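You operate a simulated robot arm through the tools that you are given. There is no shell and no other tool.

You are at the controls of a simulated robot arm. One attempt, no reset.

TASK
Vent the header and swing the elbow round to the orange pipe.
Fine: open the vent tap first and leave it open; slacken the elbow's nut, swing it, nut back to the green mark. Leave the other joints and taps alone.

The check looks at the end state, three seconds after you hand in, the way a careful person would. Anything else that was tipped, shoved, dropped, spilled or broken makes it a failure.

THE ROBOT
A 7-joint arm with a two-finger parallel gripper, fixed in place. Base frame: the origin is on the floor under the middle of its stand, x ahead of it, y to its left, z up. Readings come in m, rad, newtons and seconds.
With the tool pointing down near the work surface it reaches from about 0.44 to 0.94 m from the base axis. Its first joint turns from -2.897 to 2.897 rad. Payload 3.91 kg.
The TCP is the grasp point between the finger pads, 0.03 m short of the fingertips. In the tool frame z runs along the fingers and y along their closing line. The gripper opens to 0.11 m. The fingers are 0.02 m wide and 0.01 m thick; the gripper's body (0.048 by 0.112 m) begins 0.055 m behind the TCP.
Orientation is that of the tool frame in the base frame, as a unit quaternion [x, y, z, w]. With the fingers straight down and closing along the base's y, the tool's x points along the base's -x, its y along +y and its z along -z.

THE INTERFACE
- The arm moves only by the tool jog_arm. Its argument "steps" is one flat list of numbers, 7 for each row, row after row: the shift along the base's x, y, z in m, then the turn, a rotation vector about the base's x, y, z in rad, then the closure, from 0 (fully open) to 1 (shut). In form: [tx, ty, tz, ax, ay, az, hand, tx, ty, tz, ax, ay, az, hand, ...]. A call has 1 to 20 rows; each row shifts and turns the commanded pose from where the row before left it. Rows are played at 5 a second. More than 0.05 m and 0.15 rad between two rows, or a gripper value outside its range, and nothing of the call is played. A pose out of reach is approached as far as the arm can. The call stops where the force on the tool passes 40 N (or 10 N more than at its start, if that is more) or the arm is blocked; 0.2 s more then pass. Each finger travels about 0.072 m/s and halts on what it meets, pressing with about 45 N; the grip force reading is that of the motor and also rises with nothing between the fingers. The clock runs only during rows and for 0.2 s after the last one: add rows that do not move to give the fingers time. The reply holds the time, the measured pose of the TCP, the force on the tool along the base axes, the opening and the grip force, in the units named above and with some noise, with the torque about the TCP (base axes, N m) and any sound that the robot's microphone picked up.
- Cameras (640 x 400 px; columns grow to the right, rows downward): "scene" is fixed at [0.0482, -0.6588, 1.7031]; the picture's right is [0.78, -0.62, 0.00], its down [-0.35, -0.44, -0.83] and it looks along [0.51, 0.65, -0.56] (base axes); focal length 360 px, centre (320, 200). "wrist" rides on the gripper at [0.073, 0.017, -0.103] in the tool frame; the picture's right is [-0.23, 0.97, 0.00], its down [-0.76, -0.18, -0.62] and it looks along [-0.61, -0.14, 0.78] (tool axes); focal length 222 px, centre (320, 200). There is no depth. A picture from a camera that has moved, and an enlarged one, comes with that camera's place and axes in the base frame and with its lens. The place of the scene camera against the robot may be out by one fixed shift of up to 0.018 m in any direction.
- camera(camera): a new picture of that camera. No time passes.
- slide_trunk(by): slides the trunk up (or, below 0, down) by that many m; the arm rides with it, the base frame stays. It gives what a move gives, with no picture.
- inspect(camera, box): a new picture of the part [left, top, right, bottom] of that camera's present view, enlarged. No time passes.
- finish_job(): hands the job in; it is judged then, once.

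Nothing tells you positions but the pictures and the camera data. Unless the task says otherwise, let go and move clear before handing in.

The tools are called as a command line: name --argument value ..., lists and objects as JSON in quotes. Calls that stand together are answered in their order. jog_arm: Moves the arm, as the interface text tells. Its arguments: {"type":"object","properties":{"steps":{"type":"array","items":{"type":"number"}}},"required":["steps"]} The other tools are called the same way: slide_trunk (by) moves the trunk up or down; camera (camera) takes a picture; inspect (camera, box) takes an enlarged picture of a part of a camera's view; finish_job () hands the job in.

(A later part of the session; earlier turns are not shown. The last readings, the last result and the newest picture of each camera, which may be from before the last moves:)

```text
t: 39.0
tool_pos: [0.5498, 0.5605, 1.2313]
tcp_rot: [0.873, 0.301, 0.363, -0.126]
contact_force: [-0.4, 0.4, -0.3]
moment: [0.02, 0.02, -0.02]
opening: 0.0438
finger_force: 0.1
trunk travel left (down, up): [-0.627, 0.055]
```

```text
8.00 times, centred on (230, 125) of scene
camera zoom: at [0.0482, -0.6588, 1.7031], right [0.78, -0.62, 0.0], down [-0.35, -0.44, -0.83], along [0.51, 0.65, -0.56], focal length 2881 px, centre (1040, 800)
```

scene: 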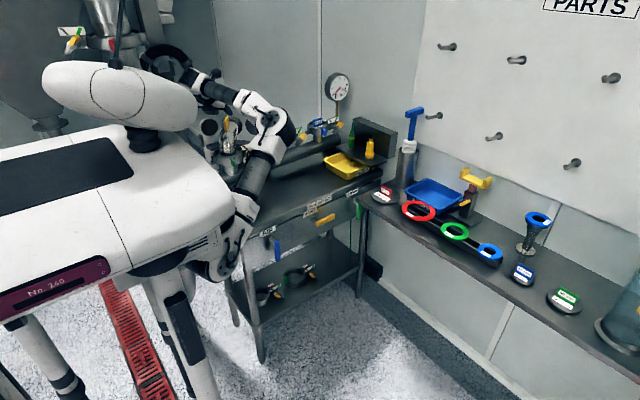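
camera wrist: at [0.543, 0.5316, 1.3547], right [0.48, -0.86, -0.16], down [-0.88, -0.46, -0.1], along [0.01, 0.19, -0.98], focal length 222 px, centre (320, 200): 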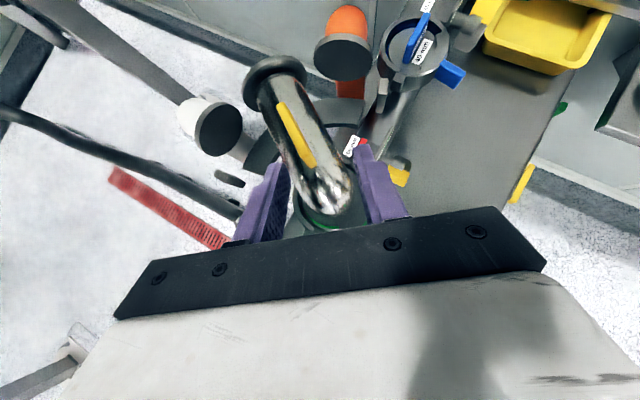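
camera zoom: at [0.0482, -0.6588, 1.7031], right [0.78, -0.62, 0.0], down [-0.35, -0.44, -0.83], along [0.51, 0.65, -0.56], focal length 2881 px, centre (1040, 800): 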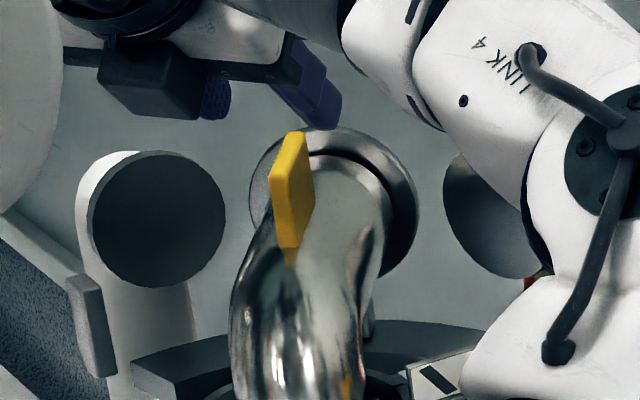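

The angular separation matches the flange rim and the orange mouth's rim meeting edge to edge. I'll move the camera more directly above that area to measure the gap properly.

jog_arm --steps '[0.005, 0.005, 0.02, 0, 0, 0, 0.6, 0.03, 0.025, 0.005, 0, 0, 0, 0.6, 0.03, 0.025, 0, 0, 0, 0, 0.6, 0.025, 0.025, 0, 0, 0, 0, 0.6]'

camera --camera "wrist"

inspect --camera "wrist" --box '[200, 30, 440, 220]'

inspect --camera "scene" --box '[185, 80, 295, 170]'

```text
t: 40.0
tool_pos: [0.6411, 0.6395, 1.2568]
tcp_rot: [0.872, 0.303, 0.363, -0.126]
contact_force: [0.2, 0.5, 0.5]
moment: [0.0, 0.02, 0.02]
opening: 0.044
finger_force: 0.1
trunk travel left (down, up): [-0.627, 0.055]
```

```text
taken
camera wrist: at [0.6322, 0.612, 1.3795], right [0.48, -0.86, -0.16], down [-0.88, -0.47, -0.1], along [0.01, 0.19, -0.98], focal length 222 px, centre (320, 200)
```

wrist: 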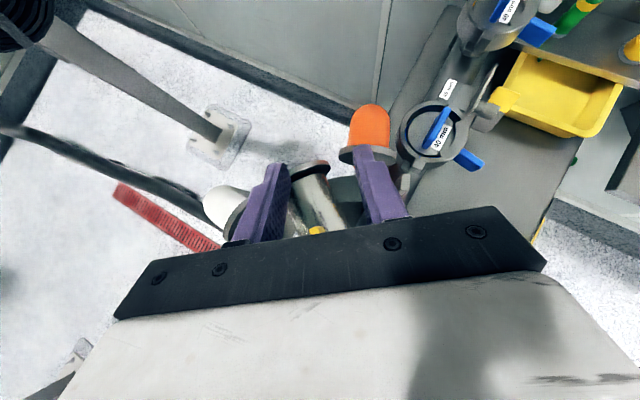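

```text
2.11 times, centred on (320, 125) of wrist
camera zoom: at [0.6322, 0.612, 1.3795], right [0.48, -0.86, -0.16], down [-0.88, -0.47, -0.1], along [0.01, 0.19, -0.98], focal length 468 px, centre (320, 358)
```

zoom: 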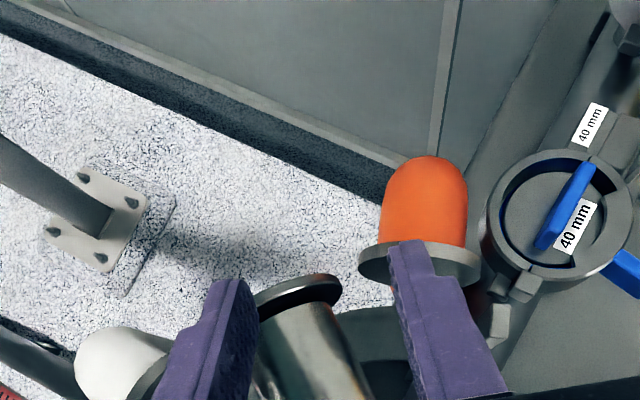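

```text
4.44 times, centred on (240, 125) of scene
camera zoom: at [0.0482, -0.6588, 1.7031], right [0.78, -0.62, 0.0], down [-0.35, -0.44, -0.83], along [0.51, 0.65, -0.56], focal length 1601 px, centre (676, 533)
```

zoom: 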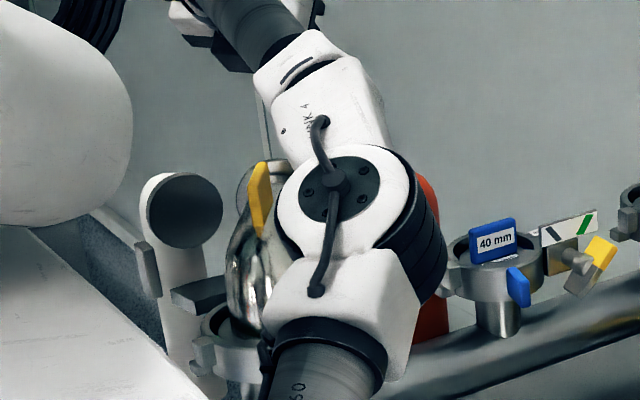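

My best fit now puts the riser axis at (0.559, 0.572), white at heading ≈88°, orange at ≈24° and the elbow at ≈57°. I'll straddle the fin again, aligned to it and slightly further out, and push in small force-monitored steps to see exactly where it resists.

jog_arm --steps '[-0.0253, -0.0188, -0.0133, 0, 0, 0.1033, 0.7, -0.0253, -0.0188, -0.0133, 0, 0, 0.1033, 0.7, -0.0253, -0.0188, -0.0133, 0, 0, 0.1033, 0.7]'

camera --camera "wrist"

inspect --camera "wrist" --box '[220, 20, 460, 220]'

```text
t: 40.8
tool_pos: [0.5631, 0.5837, 1.2176]
tcp_rot: [0.815, 0.433, 0.34, -0.182]
contact_force: [0.4, 0.0, 0.0]
moment: [0.01, -0.02, 0.02]
opening: 0.0331
finger_force: 0.0
trunk travel left (down, up): [-0.627, 0.055]
```

```text
taken
camera wrist: at [0.5642, 0.5531, 1.3416], right [0.72, -0.68, -0.16], down [-0.69, -0.71, -0.1], along [-0.05, 0.19, -0.98], focal length 222 px, centre (320, 200)
```

wrist: 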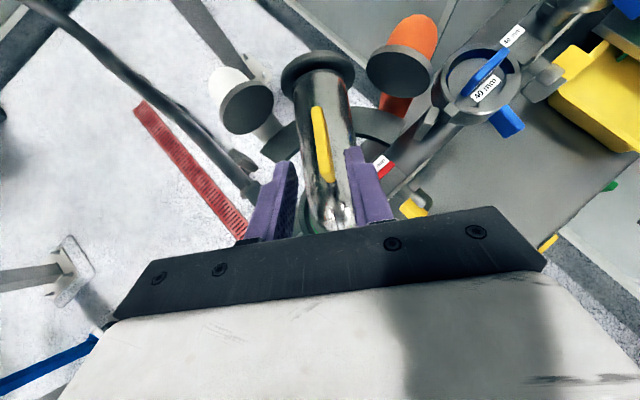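

```text
2.00 times, centred on (340, 120) of wrist
camera zoom: at [0.5642, 0.5531, 1.3416], right [0.72, -0.68, -0.16], down [-0.69, -0.71, -0.1], along [-0.05, 0.19, -0.98], focal length 444 px, centre (280, 360)
```

zoom: 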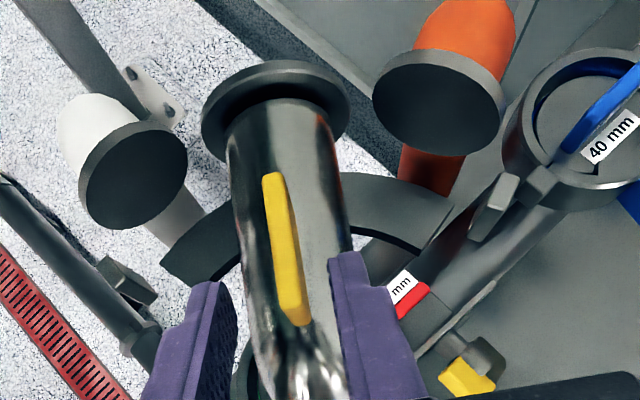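

From here the flange sits midway between the two mouths, and by my measurements its face is about 6 mm inside the orange face, so it should pass. I'll lower onto the fin again and push in single small steps, reading the force each time.

jog_arm --steps '[0.0125, 0.0175, -0.0245, 0, 0, 0, 0.73, 0.0125, 0.0175, -0.0245, 0, 0, 0, 0.73]'

inspect --camera "wrist" --box '[220, 20, 460, 220]'

```text
t: 41.4
tool_pos: [0.5898, 0.6183, 1.1679]
tcp_rot: [0.815, 0.432, 0.34, -0.182]
contact_force: [-0.3, 0.3, 0.0]
moment: [0.0, 0.01, 0.01]
opening: 0.0295
finger_force: 0.0
trunk travel left (down, up): [-0.627, 0.055]
```

```text
2.00 times, centred on (340, 120) of wrist
camera zoom: at [0.5897, 0.5882, 1.2909], right [0.72, -0.68, -0.16], down [-0.69, -0.71, -0.1], along [-0.05, 0.19, -0.98], focal length 444 px, centre (280, 360)
```

zoom: 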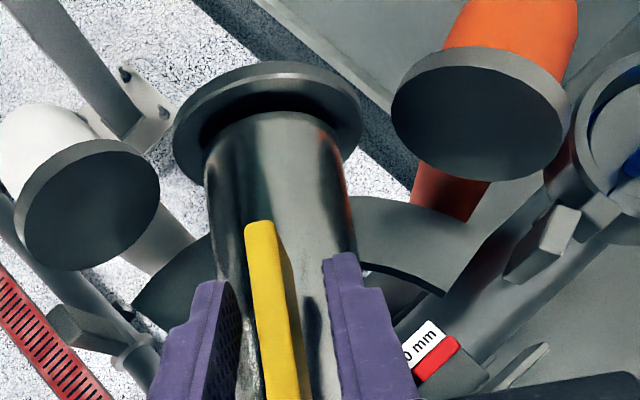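

jog_arm --steps '[0.00227, -0.00159, 0, 0, 0, -0.05, 0.73, 0.0022, -0.00171, 0, 0, 0, -0.05, 0.73, 0.00211, -0.00182, 0, 0, 0, -0.05, 0.73, 0.002, -0.00192, 0, 0, 0, -0.05, 0.73, 0.00192, -0.00201, 0, 0, 0, -0.05, 0.73]'

inspect --camera "wrist" --box '[220, 20, 460, 220]'

```text
t: 42.6
tool_pos: [0.5992, 0.6092, 1.1661]
tcp_rot: [0.863, 0.327, 0.36, -0.137]
contact_force: [-1.3, 0.9, 1.0]
moment: [0.05, 0.03, 0.02]
opening: 0.0306
finger_force: 1.3
trunk travel left (down, up): [-0.627, 0.055]
```

```text
2.00 times, centred on (340, 120) of wrist
camera zoom: at [0.5927, 0.58, 1.2913], right [0.53, -0.83, -0.16], down [-0.85, -0.52, -0.1], along [0.0, 0.19, -0.98], focal length 444 px, centre (280, 360)
```

zoom: 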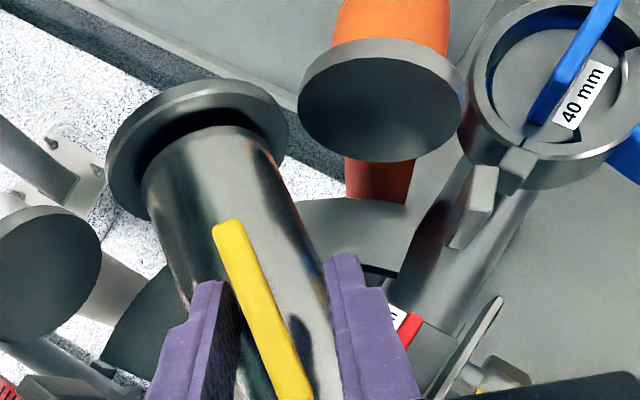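

jog_arm --steps '[0.00182, -0.00212, 0, 0, 0, -0.05, 0.73]'

inspect --camera "wrist" --box '[240, 20, 400, 140]'

```text
t: 43.0
tool_pos: [0.6014, 0.6069, 1.1678]
tcp_rot: [0.871, 0.306, 0.363, -0.129]
contact_force: [-1.2, 1.1, 1.1]
moment: [0.03, 0.0, 0.06]
opening: 0.0304
finger_force: 0.9
trunk travel left (down, up): [-0.627, 0.055]
```

```text
3.33 times, centred on (320, 80) of wrist
camera zoom: at [0.5935, 0.5782, 1.2907], right [0.48, -0.86, -0.16], down [-0.87, -0.47, -0.1], along [0.01, 0.19, -0.98], focal length 740 px, centre (320, 600)
```

zoom: 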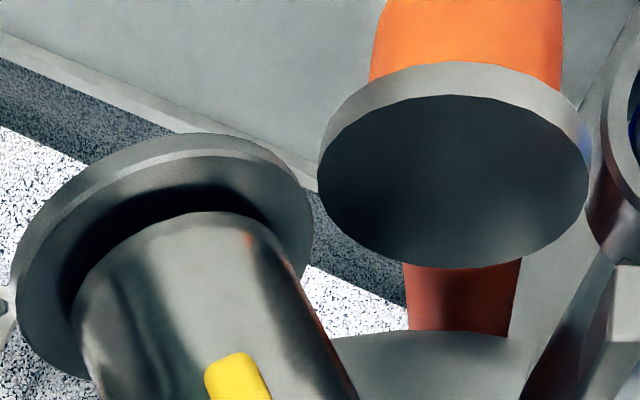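

The friction is very low, about 1.6 N. I'll take another step to see whether the rims touch.

jog_arm --steps '[0.0017, -0.00219, 0, 0, 0, -0.05, 0.73]'

inspect --camera "wrist" --box '[240, 20, 400, 140]'

```text
t: 43.4
tool_pos: [0.6026, 0.6054, 1.1669]
tcp_rot: [0.878, 0.285, 0.366, -0.12]
contact_force: [-1.7, 0.8, -0.2]
moment: [0.03, -0.03, 0.07]
opening: 0.0304
finger_force: 0.9
trunk travel left (down, up): [-0.627, 0.055]
```

```text
3.33 times, centred on (320, 80) of wrist
camera zoom: at [0.5937, 0.5766, 1.2913], right [0.44, -0.88, -0.16], down [-0.9, -0.43, -0.1], along [0.02, 0.19, -0.98], focal length 740 px, centre (320, 600)
```

zoom: 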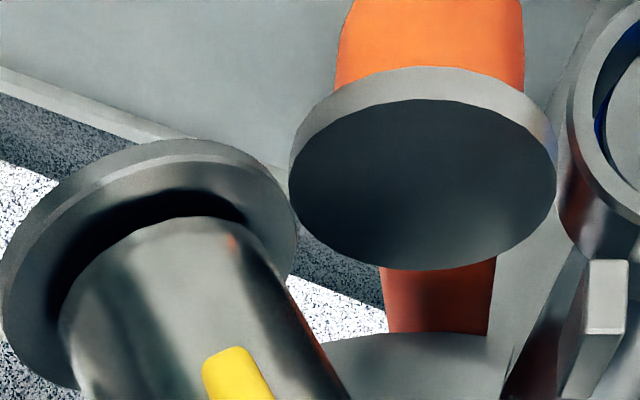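

Still free, and the flange is starting to pass in front of the orange mouth. Another step.

jog_arm --steps '[0.00159, -0.00229, 0, 0, 0, -0.05, 0.73]'

inspect --camera "wrist" --box '[240, 20, 400, 140]'

```text
t: 43.8
tool_pos: [0.6033, 0.6029, 1.1674]
tcp_rot: [0.884, 0.263, 0.369, -0.111]
contact_force: [-5.5, 1.7, 0.4]
moment: [0.04, 0.1, 0.19]
opening: 0.0322
finger_force: 3.0
trunk travel left (down, up): [-0.627, 0.055]
```

```text
3.33 times, centred on (320, 80) of wrist
camera zoom: at [0.5931, 0.5754, 1.2917], right [0.4, -0.9, -0.16], down [-0.92, -0.39, -0.1], along [0.03, 0.19, -0.98], focal length 740 px, centre (320, 600)
```

zoom: 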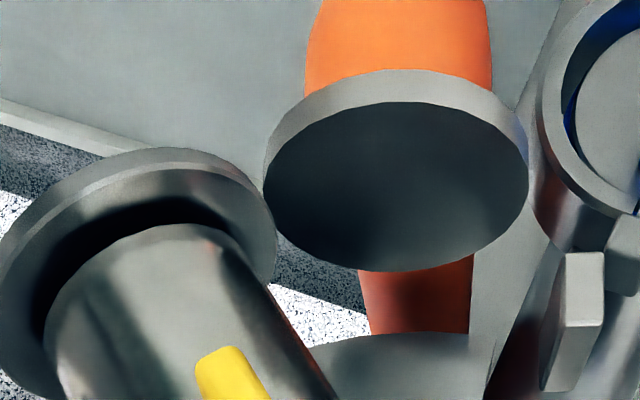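

The force is starting to rise (5.5 N) with the rims close together. I'll look very closely at the contact region.

inspect --camera "wrist" --box '[290, 55, 330, 95]'

camera --camera "wrist"

inspect --camera "scene" --box '[185, 80, 295, 170]'

```text
10.00 times, centred on (310, 75) of wrist
camera zoom: at [0.5931, 0.5754, 1.2917], right [0.4, -0.9, -0.16], down [-0.92, -0.39, -0.1], along [0.03, 0.19, -0.98], focal length 2221 px, centre (420, 1450)
```

zoom: 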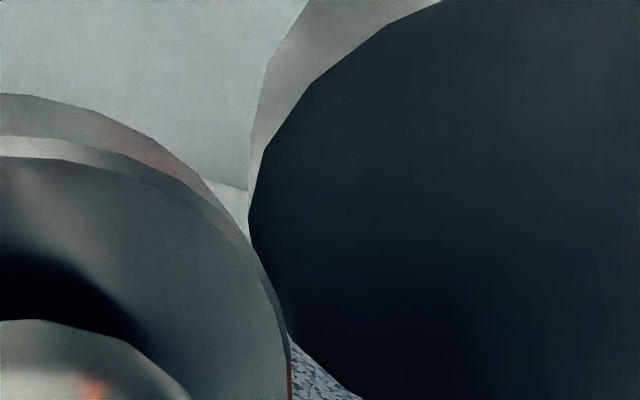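

```text
taken
camera wrist: at [0.5931, 0.5754, 1.2917], right [0.4, -0.9, -0.16], down [-0.92, -0.39, -0.1], along [0.03, 0.19, -0.98], focal length 222 px, centre (320, 200)
```

wrist: 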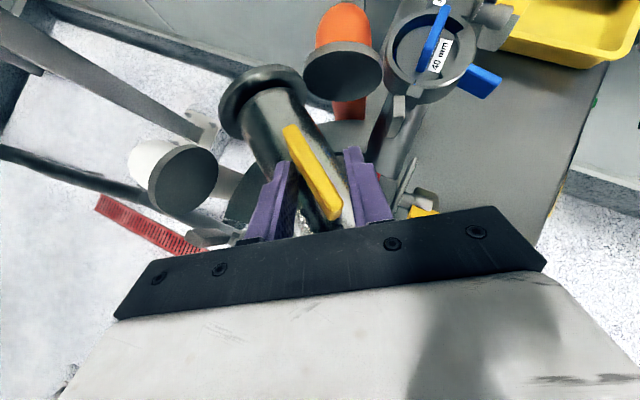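

```text
4.44 times, centred on (240, 125) of scene
camera zoom: at [0.0482, -0.6588, 1.7031], right [0.78, -0.62, 0.0], down [-0.35, -0.44, -0.83], along [0.51, 0.65, -0.56], focal length 1601 px, centre (676, 533)
```

zoom: 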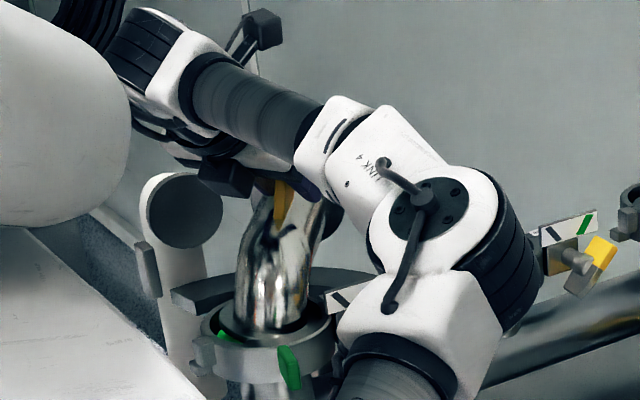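

The fin and flange have both shifted sideways more than a pure rotation would give. The elbow may be sliding or tilting in the slackened clamp rather than turning. I'll check its base in the ring.

inspect --camera "scene" --box '[205, 115, 275, 175]'

inspect --camera "wrist" --box '[220, 100, 400, 240]'

```text
6.67 times, centred on (240, 145) of scene
camera zoom: at [0.0482, -0.6588, 1.7031], right [0.78, -0.62, 0.0], down [-0.35, -0.44, -0.83], along [0.51, 0.65, -0.56], focal length 2401 px, centre (853, 567)
```

zoom: 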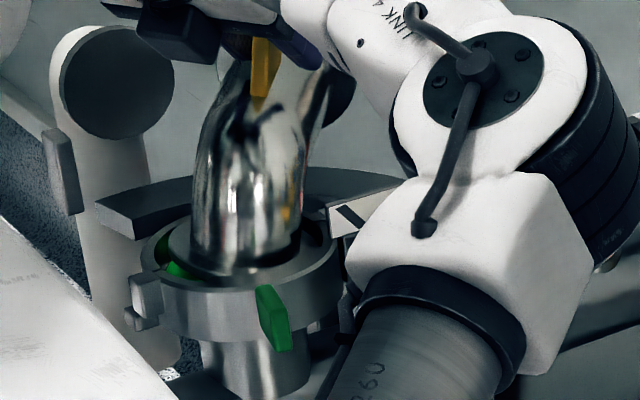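

```text
2.86 times, centred on (310, 170) of wrist
camera zoom: at [0.5931, 0.5754, 1.2917], right [0.4, -0.9, -0.16], down [-0.92, -0.39, -0.1], along [0.03, 0.19, -0.98], focal length 635 px, centre (349, 286)
```

zoom: 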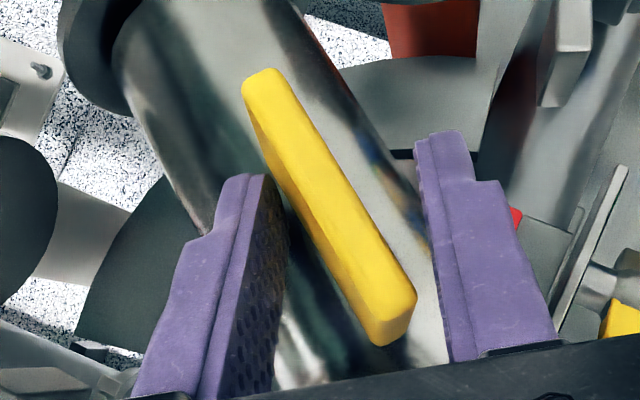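

The elbow isn't on a fixed pivot. In the slack clamp it can tip and slide, and pushing the fin from one side leaned it into the orange rim. I'll back off so it settles, then grip the fin firmly and carry the elbow upright and centred around the riser axis.

jog_arm --steps '[-0.00159, 0.00229, 0, 0, 0, 0.05, 0.73, -0.0017, 0.00219, 0, 0, 0, 0.05, 0.73, -0.00182, 0.00212, 0, 0, 0, 0.05, 0.7, -0.00192, 0.00201, 0, 0, 0, 0.05, 0.7, -0.002, 0.00192, 0, 0, 0, 0.05, 0.7, -0.00211, 0.00182, 0, 0, 0, 0.05, 0.7]'

camera --camera "wrist"

inspect --camera "wrist" --box '[220, 20, 460, 220]'

inspect --camera "scene" --box '[205, 115, 275, 175]'

```text
t: 45.2
tool_pos: [0.5943, 0.6152, 1.1654]
tcp_rot: [0.836, 0.391, 0.348, -0.165]
contact_force: [-0.7, 0.1, 0.5]
moment: [0.01, -0.02, -0.03]
opening: 0.0331
finger_force: 0.0
trunk travel left (down, up): [-0.627, 0.055]
```

```text
taken
camera wrist: at [0.5921, 0.5848, 1.2901], right [0.65, -0.75, -0.16], down [-0.76, -0.64, -0.1], along [-0.03, 0.19, -0.98], focal length 222 px, centre (320, 200)
```

wrist: 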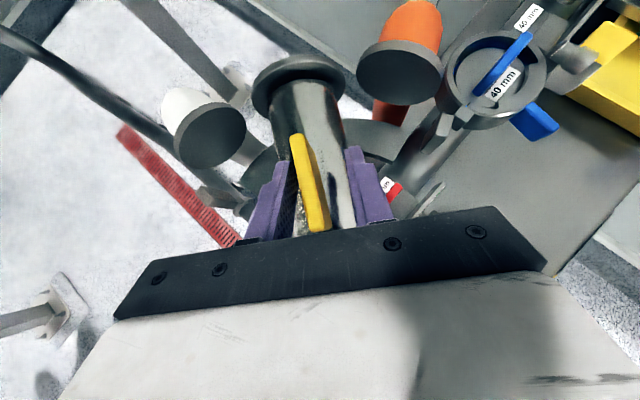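

```text
2.00 times, centred on (340, 120) of wrist
camera zoom: at [0.5921, 0.5848, 1.2901], right [0.65, -0.75, -0.16], down [-0.76, -0.64, -0.1], along [-0.03, 0.19, -0.98], focal length 444 px, centre (280, 360)
```

zoom: 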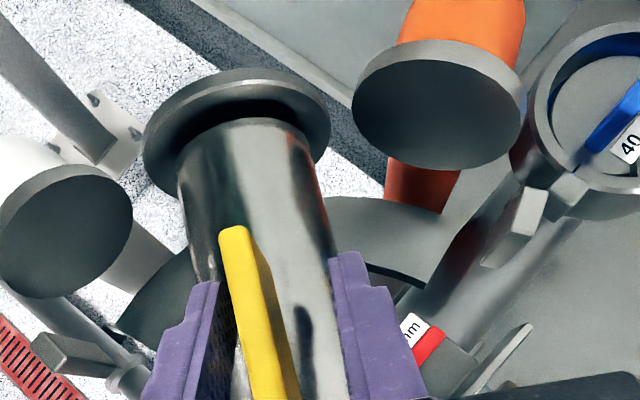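

```text
6.67 times, centred on (240, 145) of scene
camera zoom: at [0.0482, -0.6588, 1.7031], right [0.78, -0.62, 0.0], down [-0.35, -0.44, -0.83], along [0.51, 0.65, -0.56], focal length 2401 px, centre (853, 567)
```

zoom: 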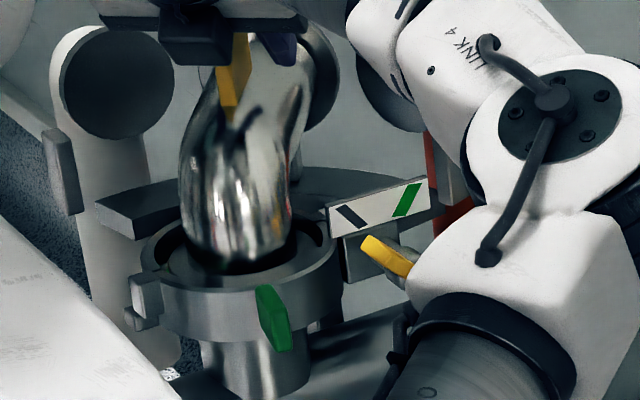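

The elbow settled upright again at heading ≈57°. I'll align the hand with the fin, centre it, and take a firm grip.

jog_arm --steps '[-0.004, -0.001, 0.001, 0, 0, 0.057, 0.7, -0.0038, -0.001, 0.001, 0, 0, 0.058, 0.7]'

inspect --camera "wrist" --box '[220, 80, 420, 240]'

```text
t: 45.8
tool_pos: [0.586, 0.6129, 1.167]
tcp_rot: [0.811, 0.44, 0.338, -0.185]
contact_force: [-0.6, -1.5, -1.0]
moment: [0.03, 0.02, 0.0]
opening: 0.033
finger_force: 0.1
trunk travel left (down, up): [-0.627, 0.055]
```

```text
2.50 times, centred on (320, 160) of wrist
camera zoom: at [0.5872, 0.5831, 1.2923], right [0.73, -0.67, -0.16], down [-0.68, -0.72, -0.1], along [-0.05, 0.19, -0.98], focal length 555 px, centre (320, 300)
```

zoom: 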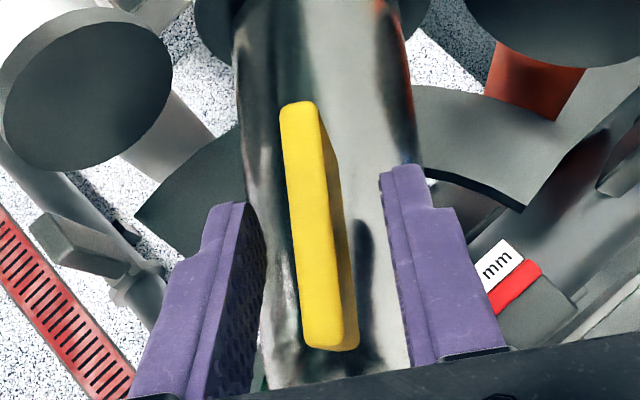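

jog_arm --steps '[0, 0, 0, 0, 0, 0, 0.85, 0, 0, 0, 0, 0, 0, 1, 0, 0, 0, 0, 0, 0, 1]'

inspect --camera "wrist" --box '[220, 20, 460, 220]'

inspect --camera "scene" --box '[205, 115, 275, 175]'

```text
t: 46.6
tool_pos: [0.5846, 0.6126, 1.1669]
tcp_rot: [0.812, 0.44, 0.338, -0.185]
contact_force: [-1.6, 0.0, 0.5]
moment: [-0.04, 0.3, -0.15]
opening: 0.01
finger_force: 45.0
trunk travel left (down, up): [-0.627, 0.055]
```

```text
2.00 times, centred on (340, 120) of wrist
camera zoom: at [0.5867, 0.5834, 1.2923], right [0.73, -0.67, -0.16], down [-0.68, -0.72, -0.1], along [-0.05, 0.19, -0.98], focal length 444 px, centre (280, 360)
```

zoom: 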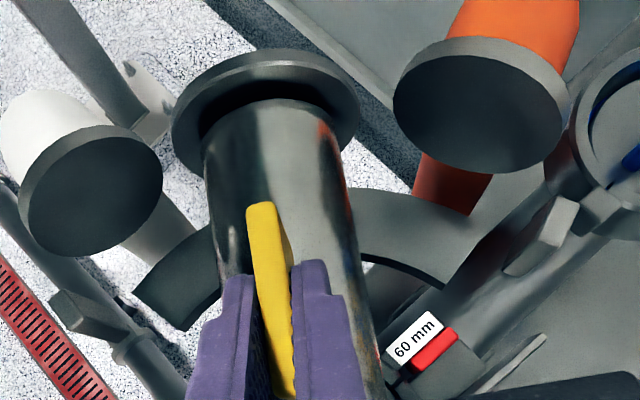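

```text
6.67 times, centred on (240, 145) of scene
camera zoom: at [0.0482, -0.6588, 1.7031], right [0.78, -0.62, 0.0], down [-0.35, -0.44, -0.83], along [0.51, 0.65, -0.56], focal length 2401 px, centre (853, 567)
```

zoom: 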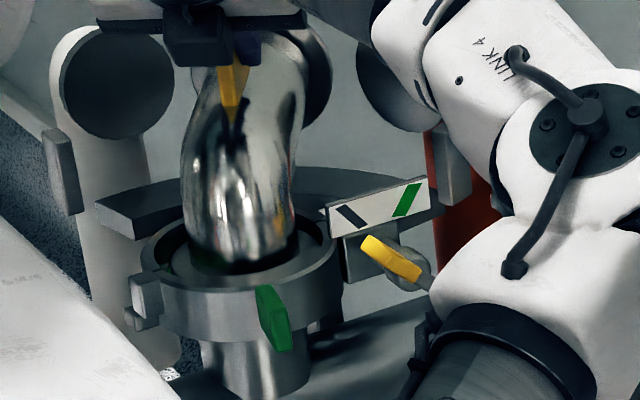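

I have a firm grip with almost no side force. I'll rotate about the riser axis in small steps.

jog_arm --steps '[0.00201, -0.00137, 0, 0, 0, -0.05, 1, 0.00194, -0.00148, 0, 0, 0, -0.05, 1]'

inspect --camera "wrist" --box '[220, 20, 460, 220]'

inspect --camera "scene" --box '[205, 115, 275, 175]'

```text
t: 47.2
tool_pos: [0.5898, 0.609, 1.1689]
tcp_rot: [0.833, 0.397, 0.347, -0.167]
contact_force: [-2.5, 1.1, 0.7]
moment: [-0.1, 0.58, 0.03]
opening: 0.0097
finger_force: 44.5
trunk travel left (down, up): [-0.627, 0.055]
```

```text
2.00 times, centred on (340, 120) of wrist
camera zoom: at [0.5872, 0.5805, 1.2922], right [0.66, -0.74, -0.16], down [-0.75, -0.65, -0.1], along [-0.03, 0.19, -0.98], focal length 444 px, centre (280, 360)
```

zoom: 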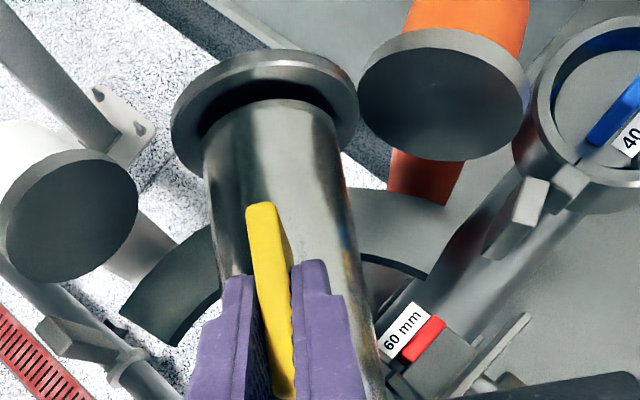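

```text
6.67 times, centred on (240, 145) of scene
camera zoom: at [0.0482, -0.6588, 1.7031], right [0.78, -0.62, 0.0], down [-0.35, -0.44, -0.83], along [0.51, 0.65, -0.56], focal length 2401 px, centre (853, 567)
```

zoom: 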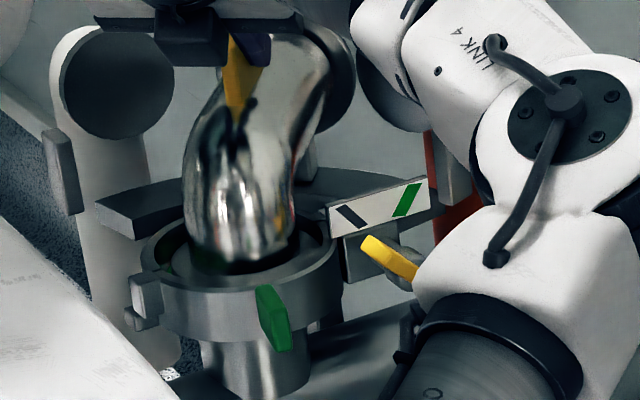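

The elbow follows the hand with only 2–3 N. Continuing carefully past the orange rim.

jog_arm --steps '[0.00186, -0.00157, 0, 0, 0, -0.05, 1]'

inspect --camera "wrist" --box '[240, 20, 400, 140]'

```text
t: 47.6
tool_pos: [0.5895, 0.6087, 1.1674]
tcp_rot: [0.842, 0.378, 0.351, -0.158]
contact_force: [-8.6, 0.5, -0.3]
moment: [0.2, 0.37, 0.48]
opening: 0.0098
finger_force: 44.7
trunk travel left (down, up): [-0.627, 0.055]
```

```text
3.33 times, centred on (320, 80) of wrist
camera zoom: at [0.5866, 0.5796, 1.2923], right [0.62, -0.77, -0.16], down [-0.78, -0.61, -0.1], along [-0.02, 0.19, -0.98], focal length 740 px, centre (320, 600)
```

zoom: 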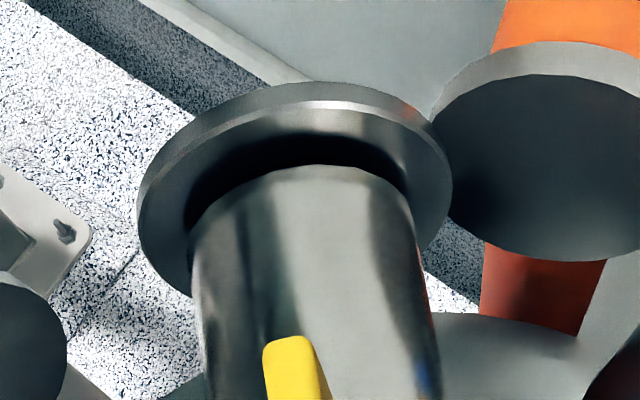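

The flange's leading edge is just catching the orange face, with 8.6 N pushing back along −x. It needs a few millimetres of inward clearance while it passes. I'll ease the elbow inward, away from the orange mouth, within the slack of the clamp.

jog_arm --steps '[-0.003, -0.0015, 0, 0, 0, 0, 1, -0.003, -0.0015, 0, 0, 0, 0, 1]'

inspect --camera "wrist" --box '[240, 20, 400, 140]'

inspect --camera "scene" --box '[205, 115, 275, 175]'

```text
t: 48.2
tool_pos: [0.5871, 0.6052, 1.1686]
tcp_rot: [0.843, 0.376, 0.352, -0.156]
contact_force: [3.8, 4.2, 0.2]
moment: [0.33, -0.35, -0.06]
opening: 0.0097
finger_force: 45.3
trunk travel left (down, up): [-0.627, 0.055]
```

```text
3.33 times, centred on (320, 80) of wrist
camera zoom: at [0.5838, 0.5757, 1.2922], right [0.62, -0.77, -0.16], down [-0.79, -0.61, -0.1], along [-0.02, 0.19, -0.98], focal length 740 px, centre (320, 600)
```

zoom: 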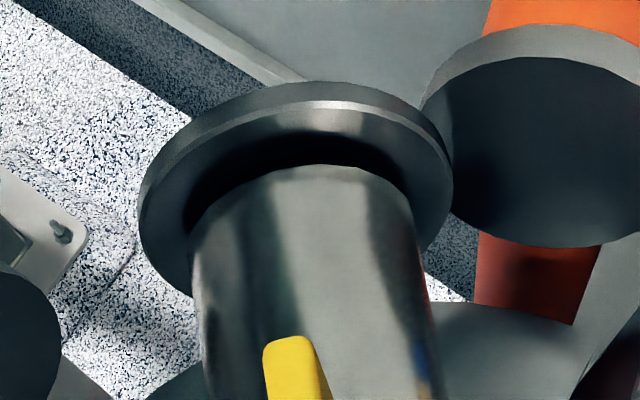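

```text
6.67 times, centred on (240, 145) of scene
camera zoom: at [0.0482, -0.6588, 1.7031], right [0.78, -0.62, 0.0], down [-0.35, -0.44, -0.83], along [0.51, 0.65, -0.56], focal length 2401 px, centre (853, 567)
```

zoom: 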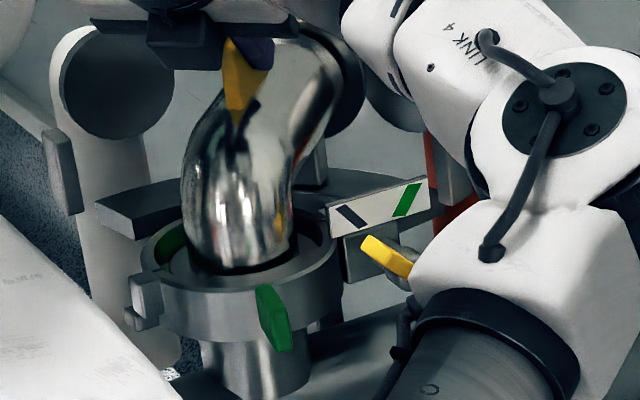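

jog_arm --steps '[0.00178, -0.00166, 0, 0, 0, -0.05, 1]'

inspect --camera "wrist" --box '[240, 20, 400, 140]'

```text
t: 48.6
tool_pos: [0.5863, 0.6042, 1.1687]
tcp_rot: [0.852, 0.356, 0.354, -0.15]
contact_force: [-1.3, 1.8, 0.2]
moment: [0.46, -0.14, 0.21]
opening: 0.0097
finger_force: 45.1
trunk travel left (down, up): [-0.627, 0.055]
```

```text
3.33 times, centred on (320, 80) of wrist
camera zoom: at [0.5824, 0.5751, 1.2923], right [0.58, -0.8, -0.16], down [-0.81, -0.57, -0.1], along [-0.01, 0.19, -0.98], focal length 740 px, centre (320, 600)
```

zoom: 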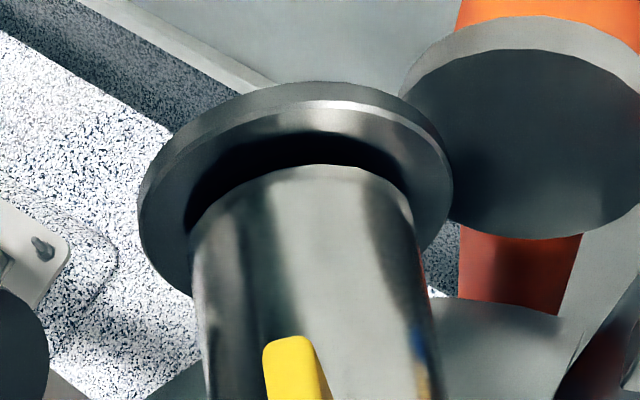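

It's clearing now: the flange overlaps in front of the orange face with only about 2 N. Continuing.

jog_arm --steps '[0.0007, -0.0022, 0, 0, 0, -0.05, 1]'

inspect --camera "wrist" --box '[220, 20, 460, 220]'

```text
t: 49.0
tool_pos: [0.5875, 0.6024, 1.1684]
tcp_rot: [0.86, 0.335, 0.358, -0.141]
contact_force: [-1.0, 2.5, 0.3]
moment: [0.42, 0.06, 0.07]
opening: 0.0098
finger_force: 44.5
trunk travel left (down, up): [-0.627, 0.055]
```

```text
2.00 times, centred on (340, 120) of wrist
camera zoom: at [0.5818, 0.5733, 1.2923], right [0.54, -0.83, -0.16], down [-0.84, -0.53, -0.1], along [0.0, 0.19, -0.98], focal length 444 px, centre (280, 360)
```

zoom: 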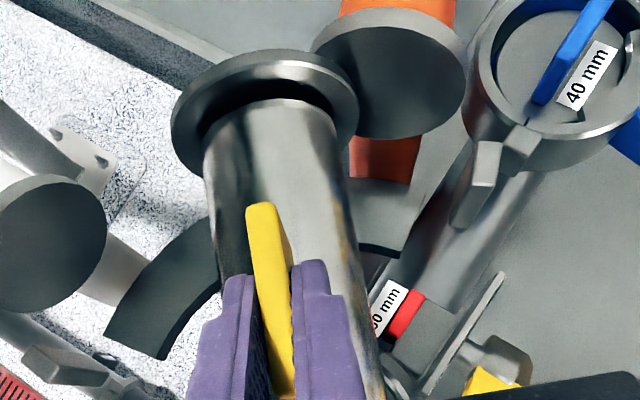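

jog_arm --steps '[0.0011, -0.002, 0, 0, 0, -0.05, 1, 0.0012, -0.002, 0, 0, 0, -0.05, 1]'

inspect --camera "wrist" --box '[220, 20, 460, 220]'

inspect --camera "scene" --box '[205, 115, 275, 175]'

```text
t: 49.6
tool_pos: [0.5907, 0.5981, 1.1675]
tcp_rot: [0.876, 0.29, 0.365, -0.122]
contact_force: [-1.6, 5.9, 0.9]
moment: [0.71, 0.33, -0.07]
opening: 0.0097
finger_force: 45.0
trunk travel left (down, up): [-0.627, 0.055]
```

```text
2.00 times, centred on (340, 120) of wrist
camera zoom: at [0.5817, 0.5702, 1.2924], right [0.46, -0.87, -0.16], down [-0.89, -0.44, -0.1], along [0.02, 0.19, -0.98], focal length 444 px, centre (280, 360)
```

zoom: 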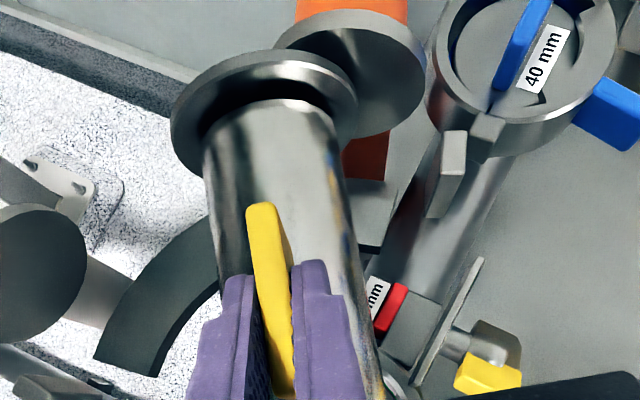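

```text
6.67 times, centred on (240, 145) of scene
camera zoom: at [0.0482, -0.6588, 1.7031], right [0.78, -0.62, 0.0], down [-0.35, -0.44, -0.83], along [0.51, 0.65, -0.56], focal length 2401 px, centre (853, 567)
```

zoom: 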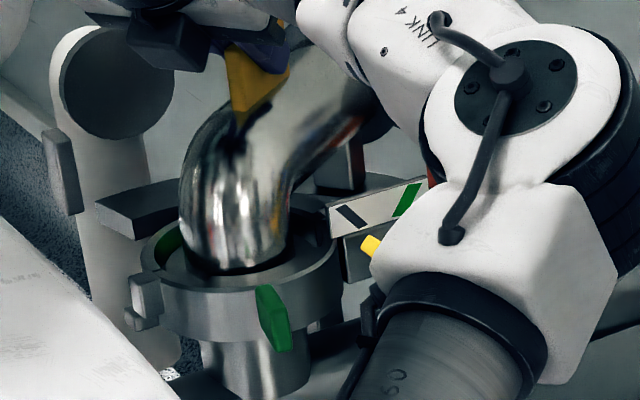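

Past the tightest point. I'll keep rotating while easing the elbow back outward to centre.

jog_arm --steps '[0.0024, -0.001, 0, 0, 0, -0.05, 1, 0.0022, -0.0012, 0, 0, 0, -0.05, 1]'

inspect --camera "wrist" --box '[220, 20, 460, 220]'

camera --camera "scene"

```text
t: 50.2
tool_pos: [0.5949, 0.5947, 1.1677]
tcp_rot: [0.89, 0.247, 0.37, -0.103]
contact_force: [-3.3, 3.1, 0.3]
moment: [0.48, 0.23, 0.03]
opening: 0.0097
finger_force: 44.9
trunk travel left (down, up): [-0.627, 0.055]
```

```text
2.00 times, centred on (340, 120) of wrist
camera zoom: at [0.5838, 0.5679, 1.2924], right [0.36, -0.92, -0.16], down [-0.93, -0.35, -0.1], along [0.04, 0.19, -0.98], focal length 444 px, centre (280, 360)
```

zoom: 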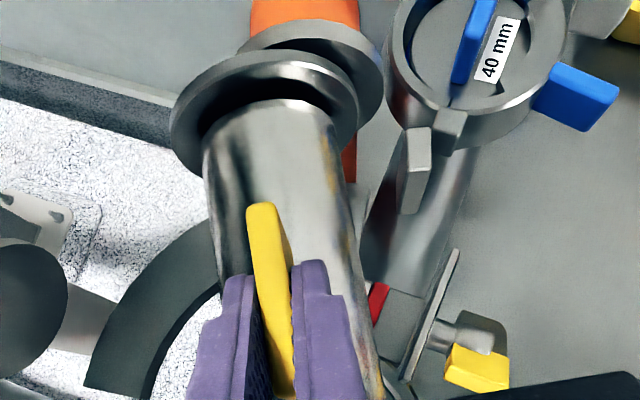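

```text
taken
```

scene: 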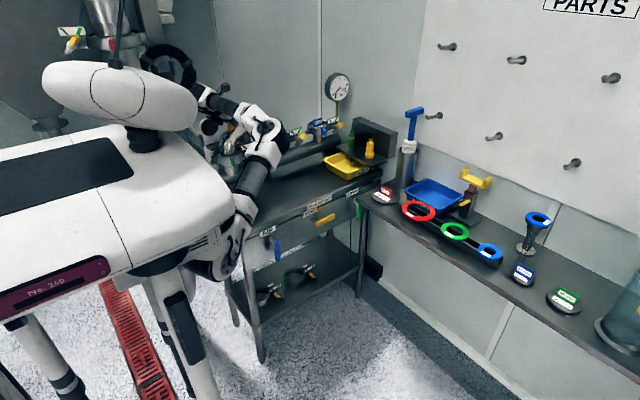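

jog_arm --steps '[0.0018, -0.001, 0, 0, 0, -0.04, 1, 0.0018, -0.001, 0, 0, 0, -0.04, 1]'

inspect --camera "wrist" --box '[220, 20, 460, 220]'

inspect --camera "scene" --box '[205, 100, 275, 175]'

```text
t: 50.8
tool_pos: [0.5982, 0.594, 1.1688]
tcp_rot: [0.899, 0.21, 0.374, -0.088]
contact_force: [-3.5, -1.0, -0.1]
moment: [-0.11, 0.76, 0.06]
opening: 0.0097
finger_force: 44.8
trunk travel left (down, up): [-0.627, 0.055]
```

```text
2.00 times, centred on (340, 120) of wrist
camera zoom: at [0.5853, 0.5665, 1.2925], right [0.29, -0.94, -0.16], down [-0.96, -0.28, -0.1], along [0.05, 0.18, -0.98], focal length 444 px, centre (280, 360)
```

zoom: 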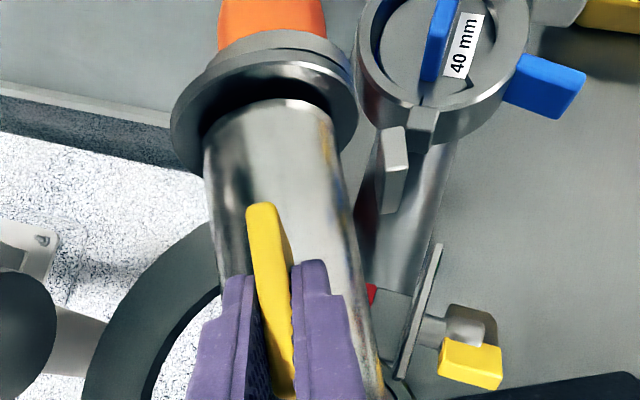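

```text
5.33 times, centred on (240, 138) of scene
camera zoom: at [0.0482, -0.6588, 1.7031], right [0.78, -0.62, 0.0], down [-0.35, -0.44, -0.83], along [0.51, 0.65, -0.56], focal length 1921 px, centre (747, 533)
```

zoom: 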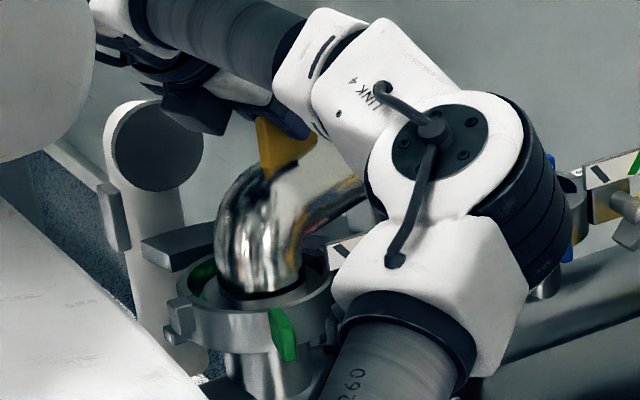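

Nearly there: the flange centre is about 7 mm (about 2.4°) short of the orange centre. One more small rotation.

jog_arm --steps '[0.0012, -0.0015, 0, 0, 0, -0.045, 1, 0, 0, 0, 0, 0, 0, 1]'

inspect --camera "wrist" --box '[240, 10, 400, 130]'

inspect --camera "scene" --box '[215, 125, 265, 170]'

```text
t: 51.4
tool_pos: [0.6005, 0.592, 1.1686]
tcp_rot: [0.903, 0.191, 0.377, -0.081]
contact_force: [-4.8, -0.6, 0.2]
moment: [-0.1, 0.96, -0.04]
opening: 0.0096
finger_force: 45.1
trunk travel left (down, up): [-0.627, 0.055]
```

```text
3.33 times, centred on (320, 70) of wrist
camera zoom: at [0.5854, 0.5653, 1.2929], right [0.25, -0.95, -0.16], down [-0.97, -0.23, -0.1], along [0.06, 0.18, -0.98], focal length 740 px, centre (320, 633)
```

zoom: 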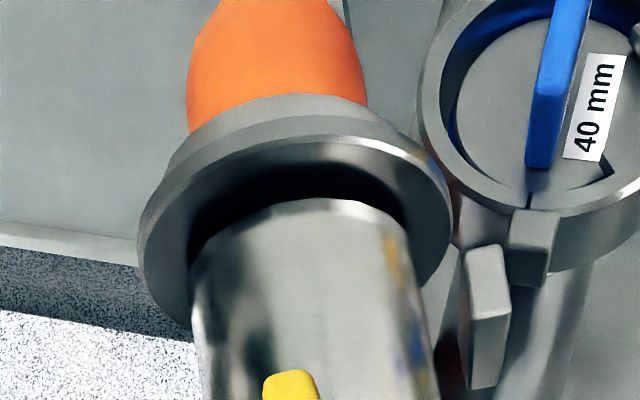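

```text
8.89 times, centred on (240, 148) of scene
camera zoom: at [0.0482, -0.6588, 1.7031], right [0.78, -0.62, 0.0], down [-0.35, -0.44, -0.83], along [0.51, 0.65, -0.56], focal length 3201 px, centre (1031, 667)
```

zoom: 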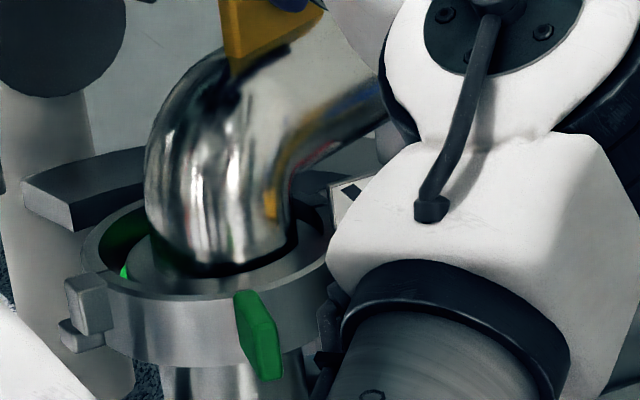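

The elbow is aligned with the orange mouth at heading ≈24°, with centres coinciding in the picture. I'll null the residual 5 N before releasing.

jog_arm --steps '[-0.0015, 0, 0, 0, 0, 0, 1, 0, 0, 0, 0, 0, 0, 1]'

```text
t: 52.0
tool_pos: [0.5997, 0.5925, 1.1676]
tcp_rot: [0.903, 0.191, 0.376, -0.081]
contact_force: [1.7, -0.2, -0.3]
moment: [0.04, 0.19, -0.01]
opening: 0.0096
finger_force: 45.0
trunk travel left (down, up): [-0.627, 0.055]
```

Forces are near zero. Now I'll open the fingers slightly and check the elbow stays put.

jog_arm --steps '[0, 0, 0, 0, 0, 0, 0.85, 0, 0, 0, 0, 0, 0, 0.72, 0, 0, 0, 0, 0, 0, 0.72]'

inspect --camera "wrist" --box '[220, 10, 420, 230]'

inspect --camera "scene" --box '[215, 125, 265, 170]'

```text
t: 52.8
tool_pos: [0.5975, 0.5904, 1.1681]
tcp_rot: [0.903, 0.191, 0.377, -0.081]
contact_force: [-0.7, -0.6, -0.1]
moment: [0.01, 0.02, -0.02]
opening: 0.0307
finger_force: 0.1
trunk travel left (down, up): [-0.627, 0.055]
```

```text
1.82 times, centred on (320, 120) of wrist
camera zoom: at [0.584, 0.5656, 1.293], right [0.25, -0.95, -0.16], down [-0.97, -0.23, -0.1], along [0.06, 0.18, -0.98], focal length 404 px, centre (320, 346)
```

zoom: 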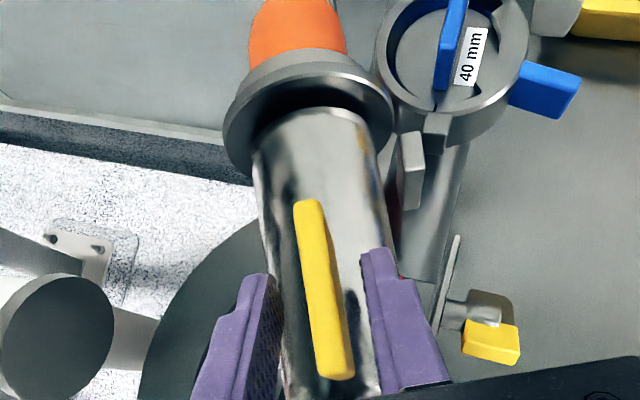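

```text
8.89 times, centred on (240, 148) of scene
camera zoom: at [0.0482, -0.6588, 1.7031], right [0.78, -0.62, 0.0], down [-0.35, -0.44, -0.83], along [0.51, 0.65, -0.56], focal length 3201 px, centre (1031, 667)
```

zoom: 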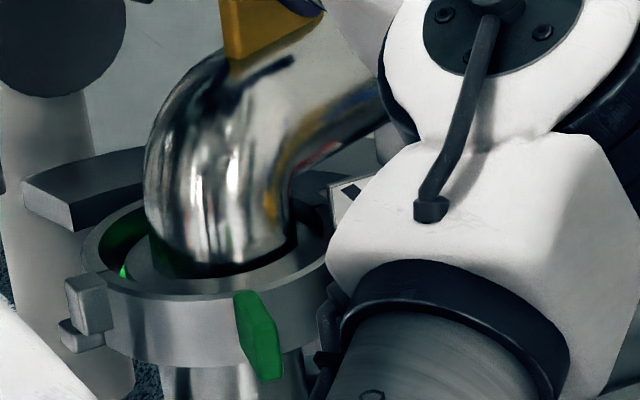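

The elbow stays in place. I'll withdraw straight back along the fin and then check the alignment from clear views.

jog_arm --steps '[-0.0129, -0.0058, 0.0141, 0, 0, 0, 0.6, -0.0194, -0.0087, 0.0212, 0, 0, 0, 0.6, -0.0258, -0.0115, 0.0283, 0, 0, 0, 0.6, -0.01, -0.02, 0.025, 0, 0, 0, 0.6]'

camera --camera "wrist"

inspect --camera "wrist" --box '[240, 0, 440, 180]'

inspect --camera "scene" --box '[195, 95, 285, 175]'

```text
t: 53.8
tool_pos: [0.5296, 0.5439, 1.2587]
tcp_rot: [0.903, 0.191, 0.376, -0.081]
contact_force: [0.3, 0.2, 0.3]
moment: [0.01, 0.0, -0.01]
opening: 0.0439
finger_force: 0.0
trunk travel left (down, up): [-0.627, 0.055]
```

```text
taken
camera wrist: at [0.5153, 0.5184, 1.3826], right [0.25, -0.95, -0.16], down [-0.97, -0.23, -0.1], along [0.06, 0.18, -0.98], focal length 222 px, centre (320, 200)
```

wrist: 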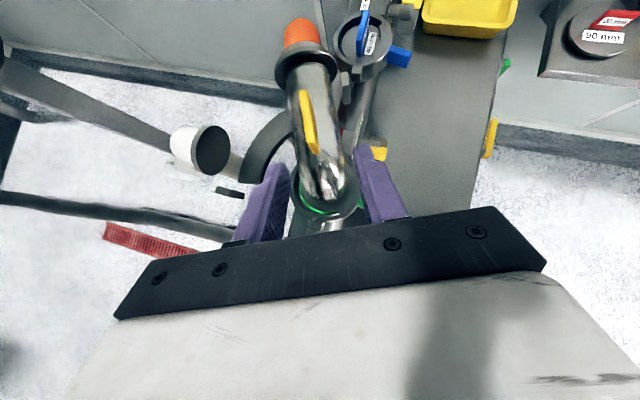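

```text
2.22 times, centred on (340, 90) of wrist
camera zoom: at [0.5153, 0.5184, 1.3826], right [0.25, -0.95, -0.16], down [-0.97, -0.23, -0.1], along [0.06, 0.18, -0.98], focal length 494 px, centre (276, 444)
```

zoom: 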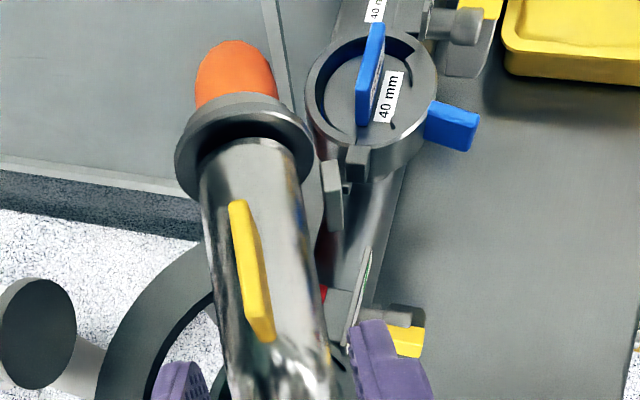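

```text
5.00 times, centred on (240, 135) of scene
camera zoom: at [0.0482, -0.6588, 1.7031], right [0.78, -0.62, 0.0], down [-0.35, -0.44, -0.83], along [0.51, 0.65, -0.56], focal length 1801 px, centre (720, 525)
```

zoom: 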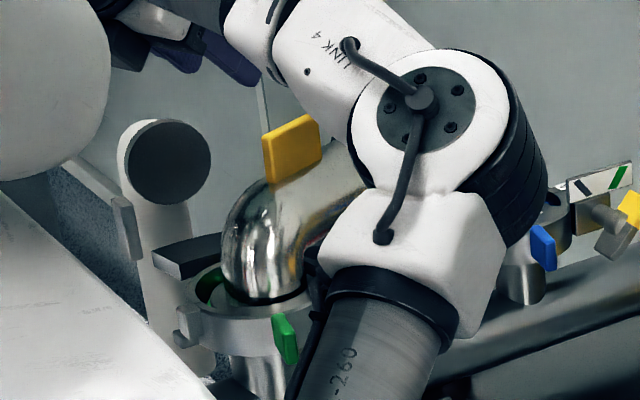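

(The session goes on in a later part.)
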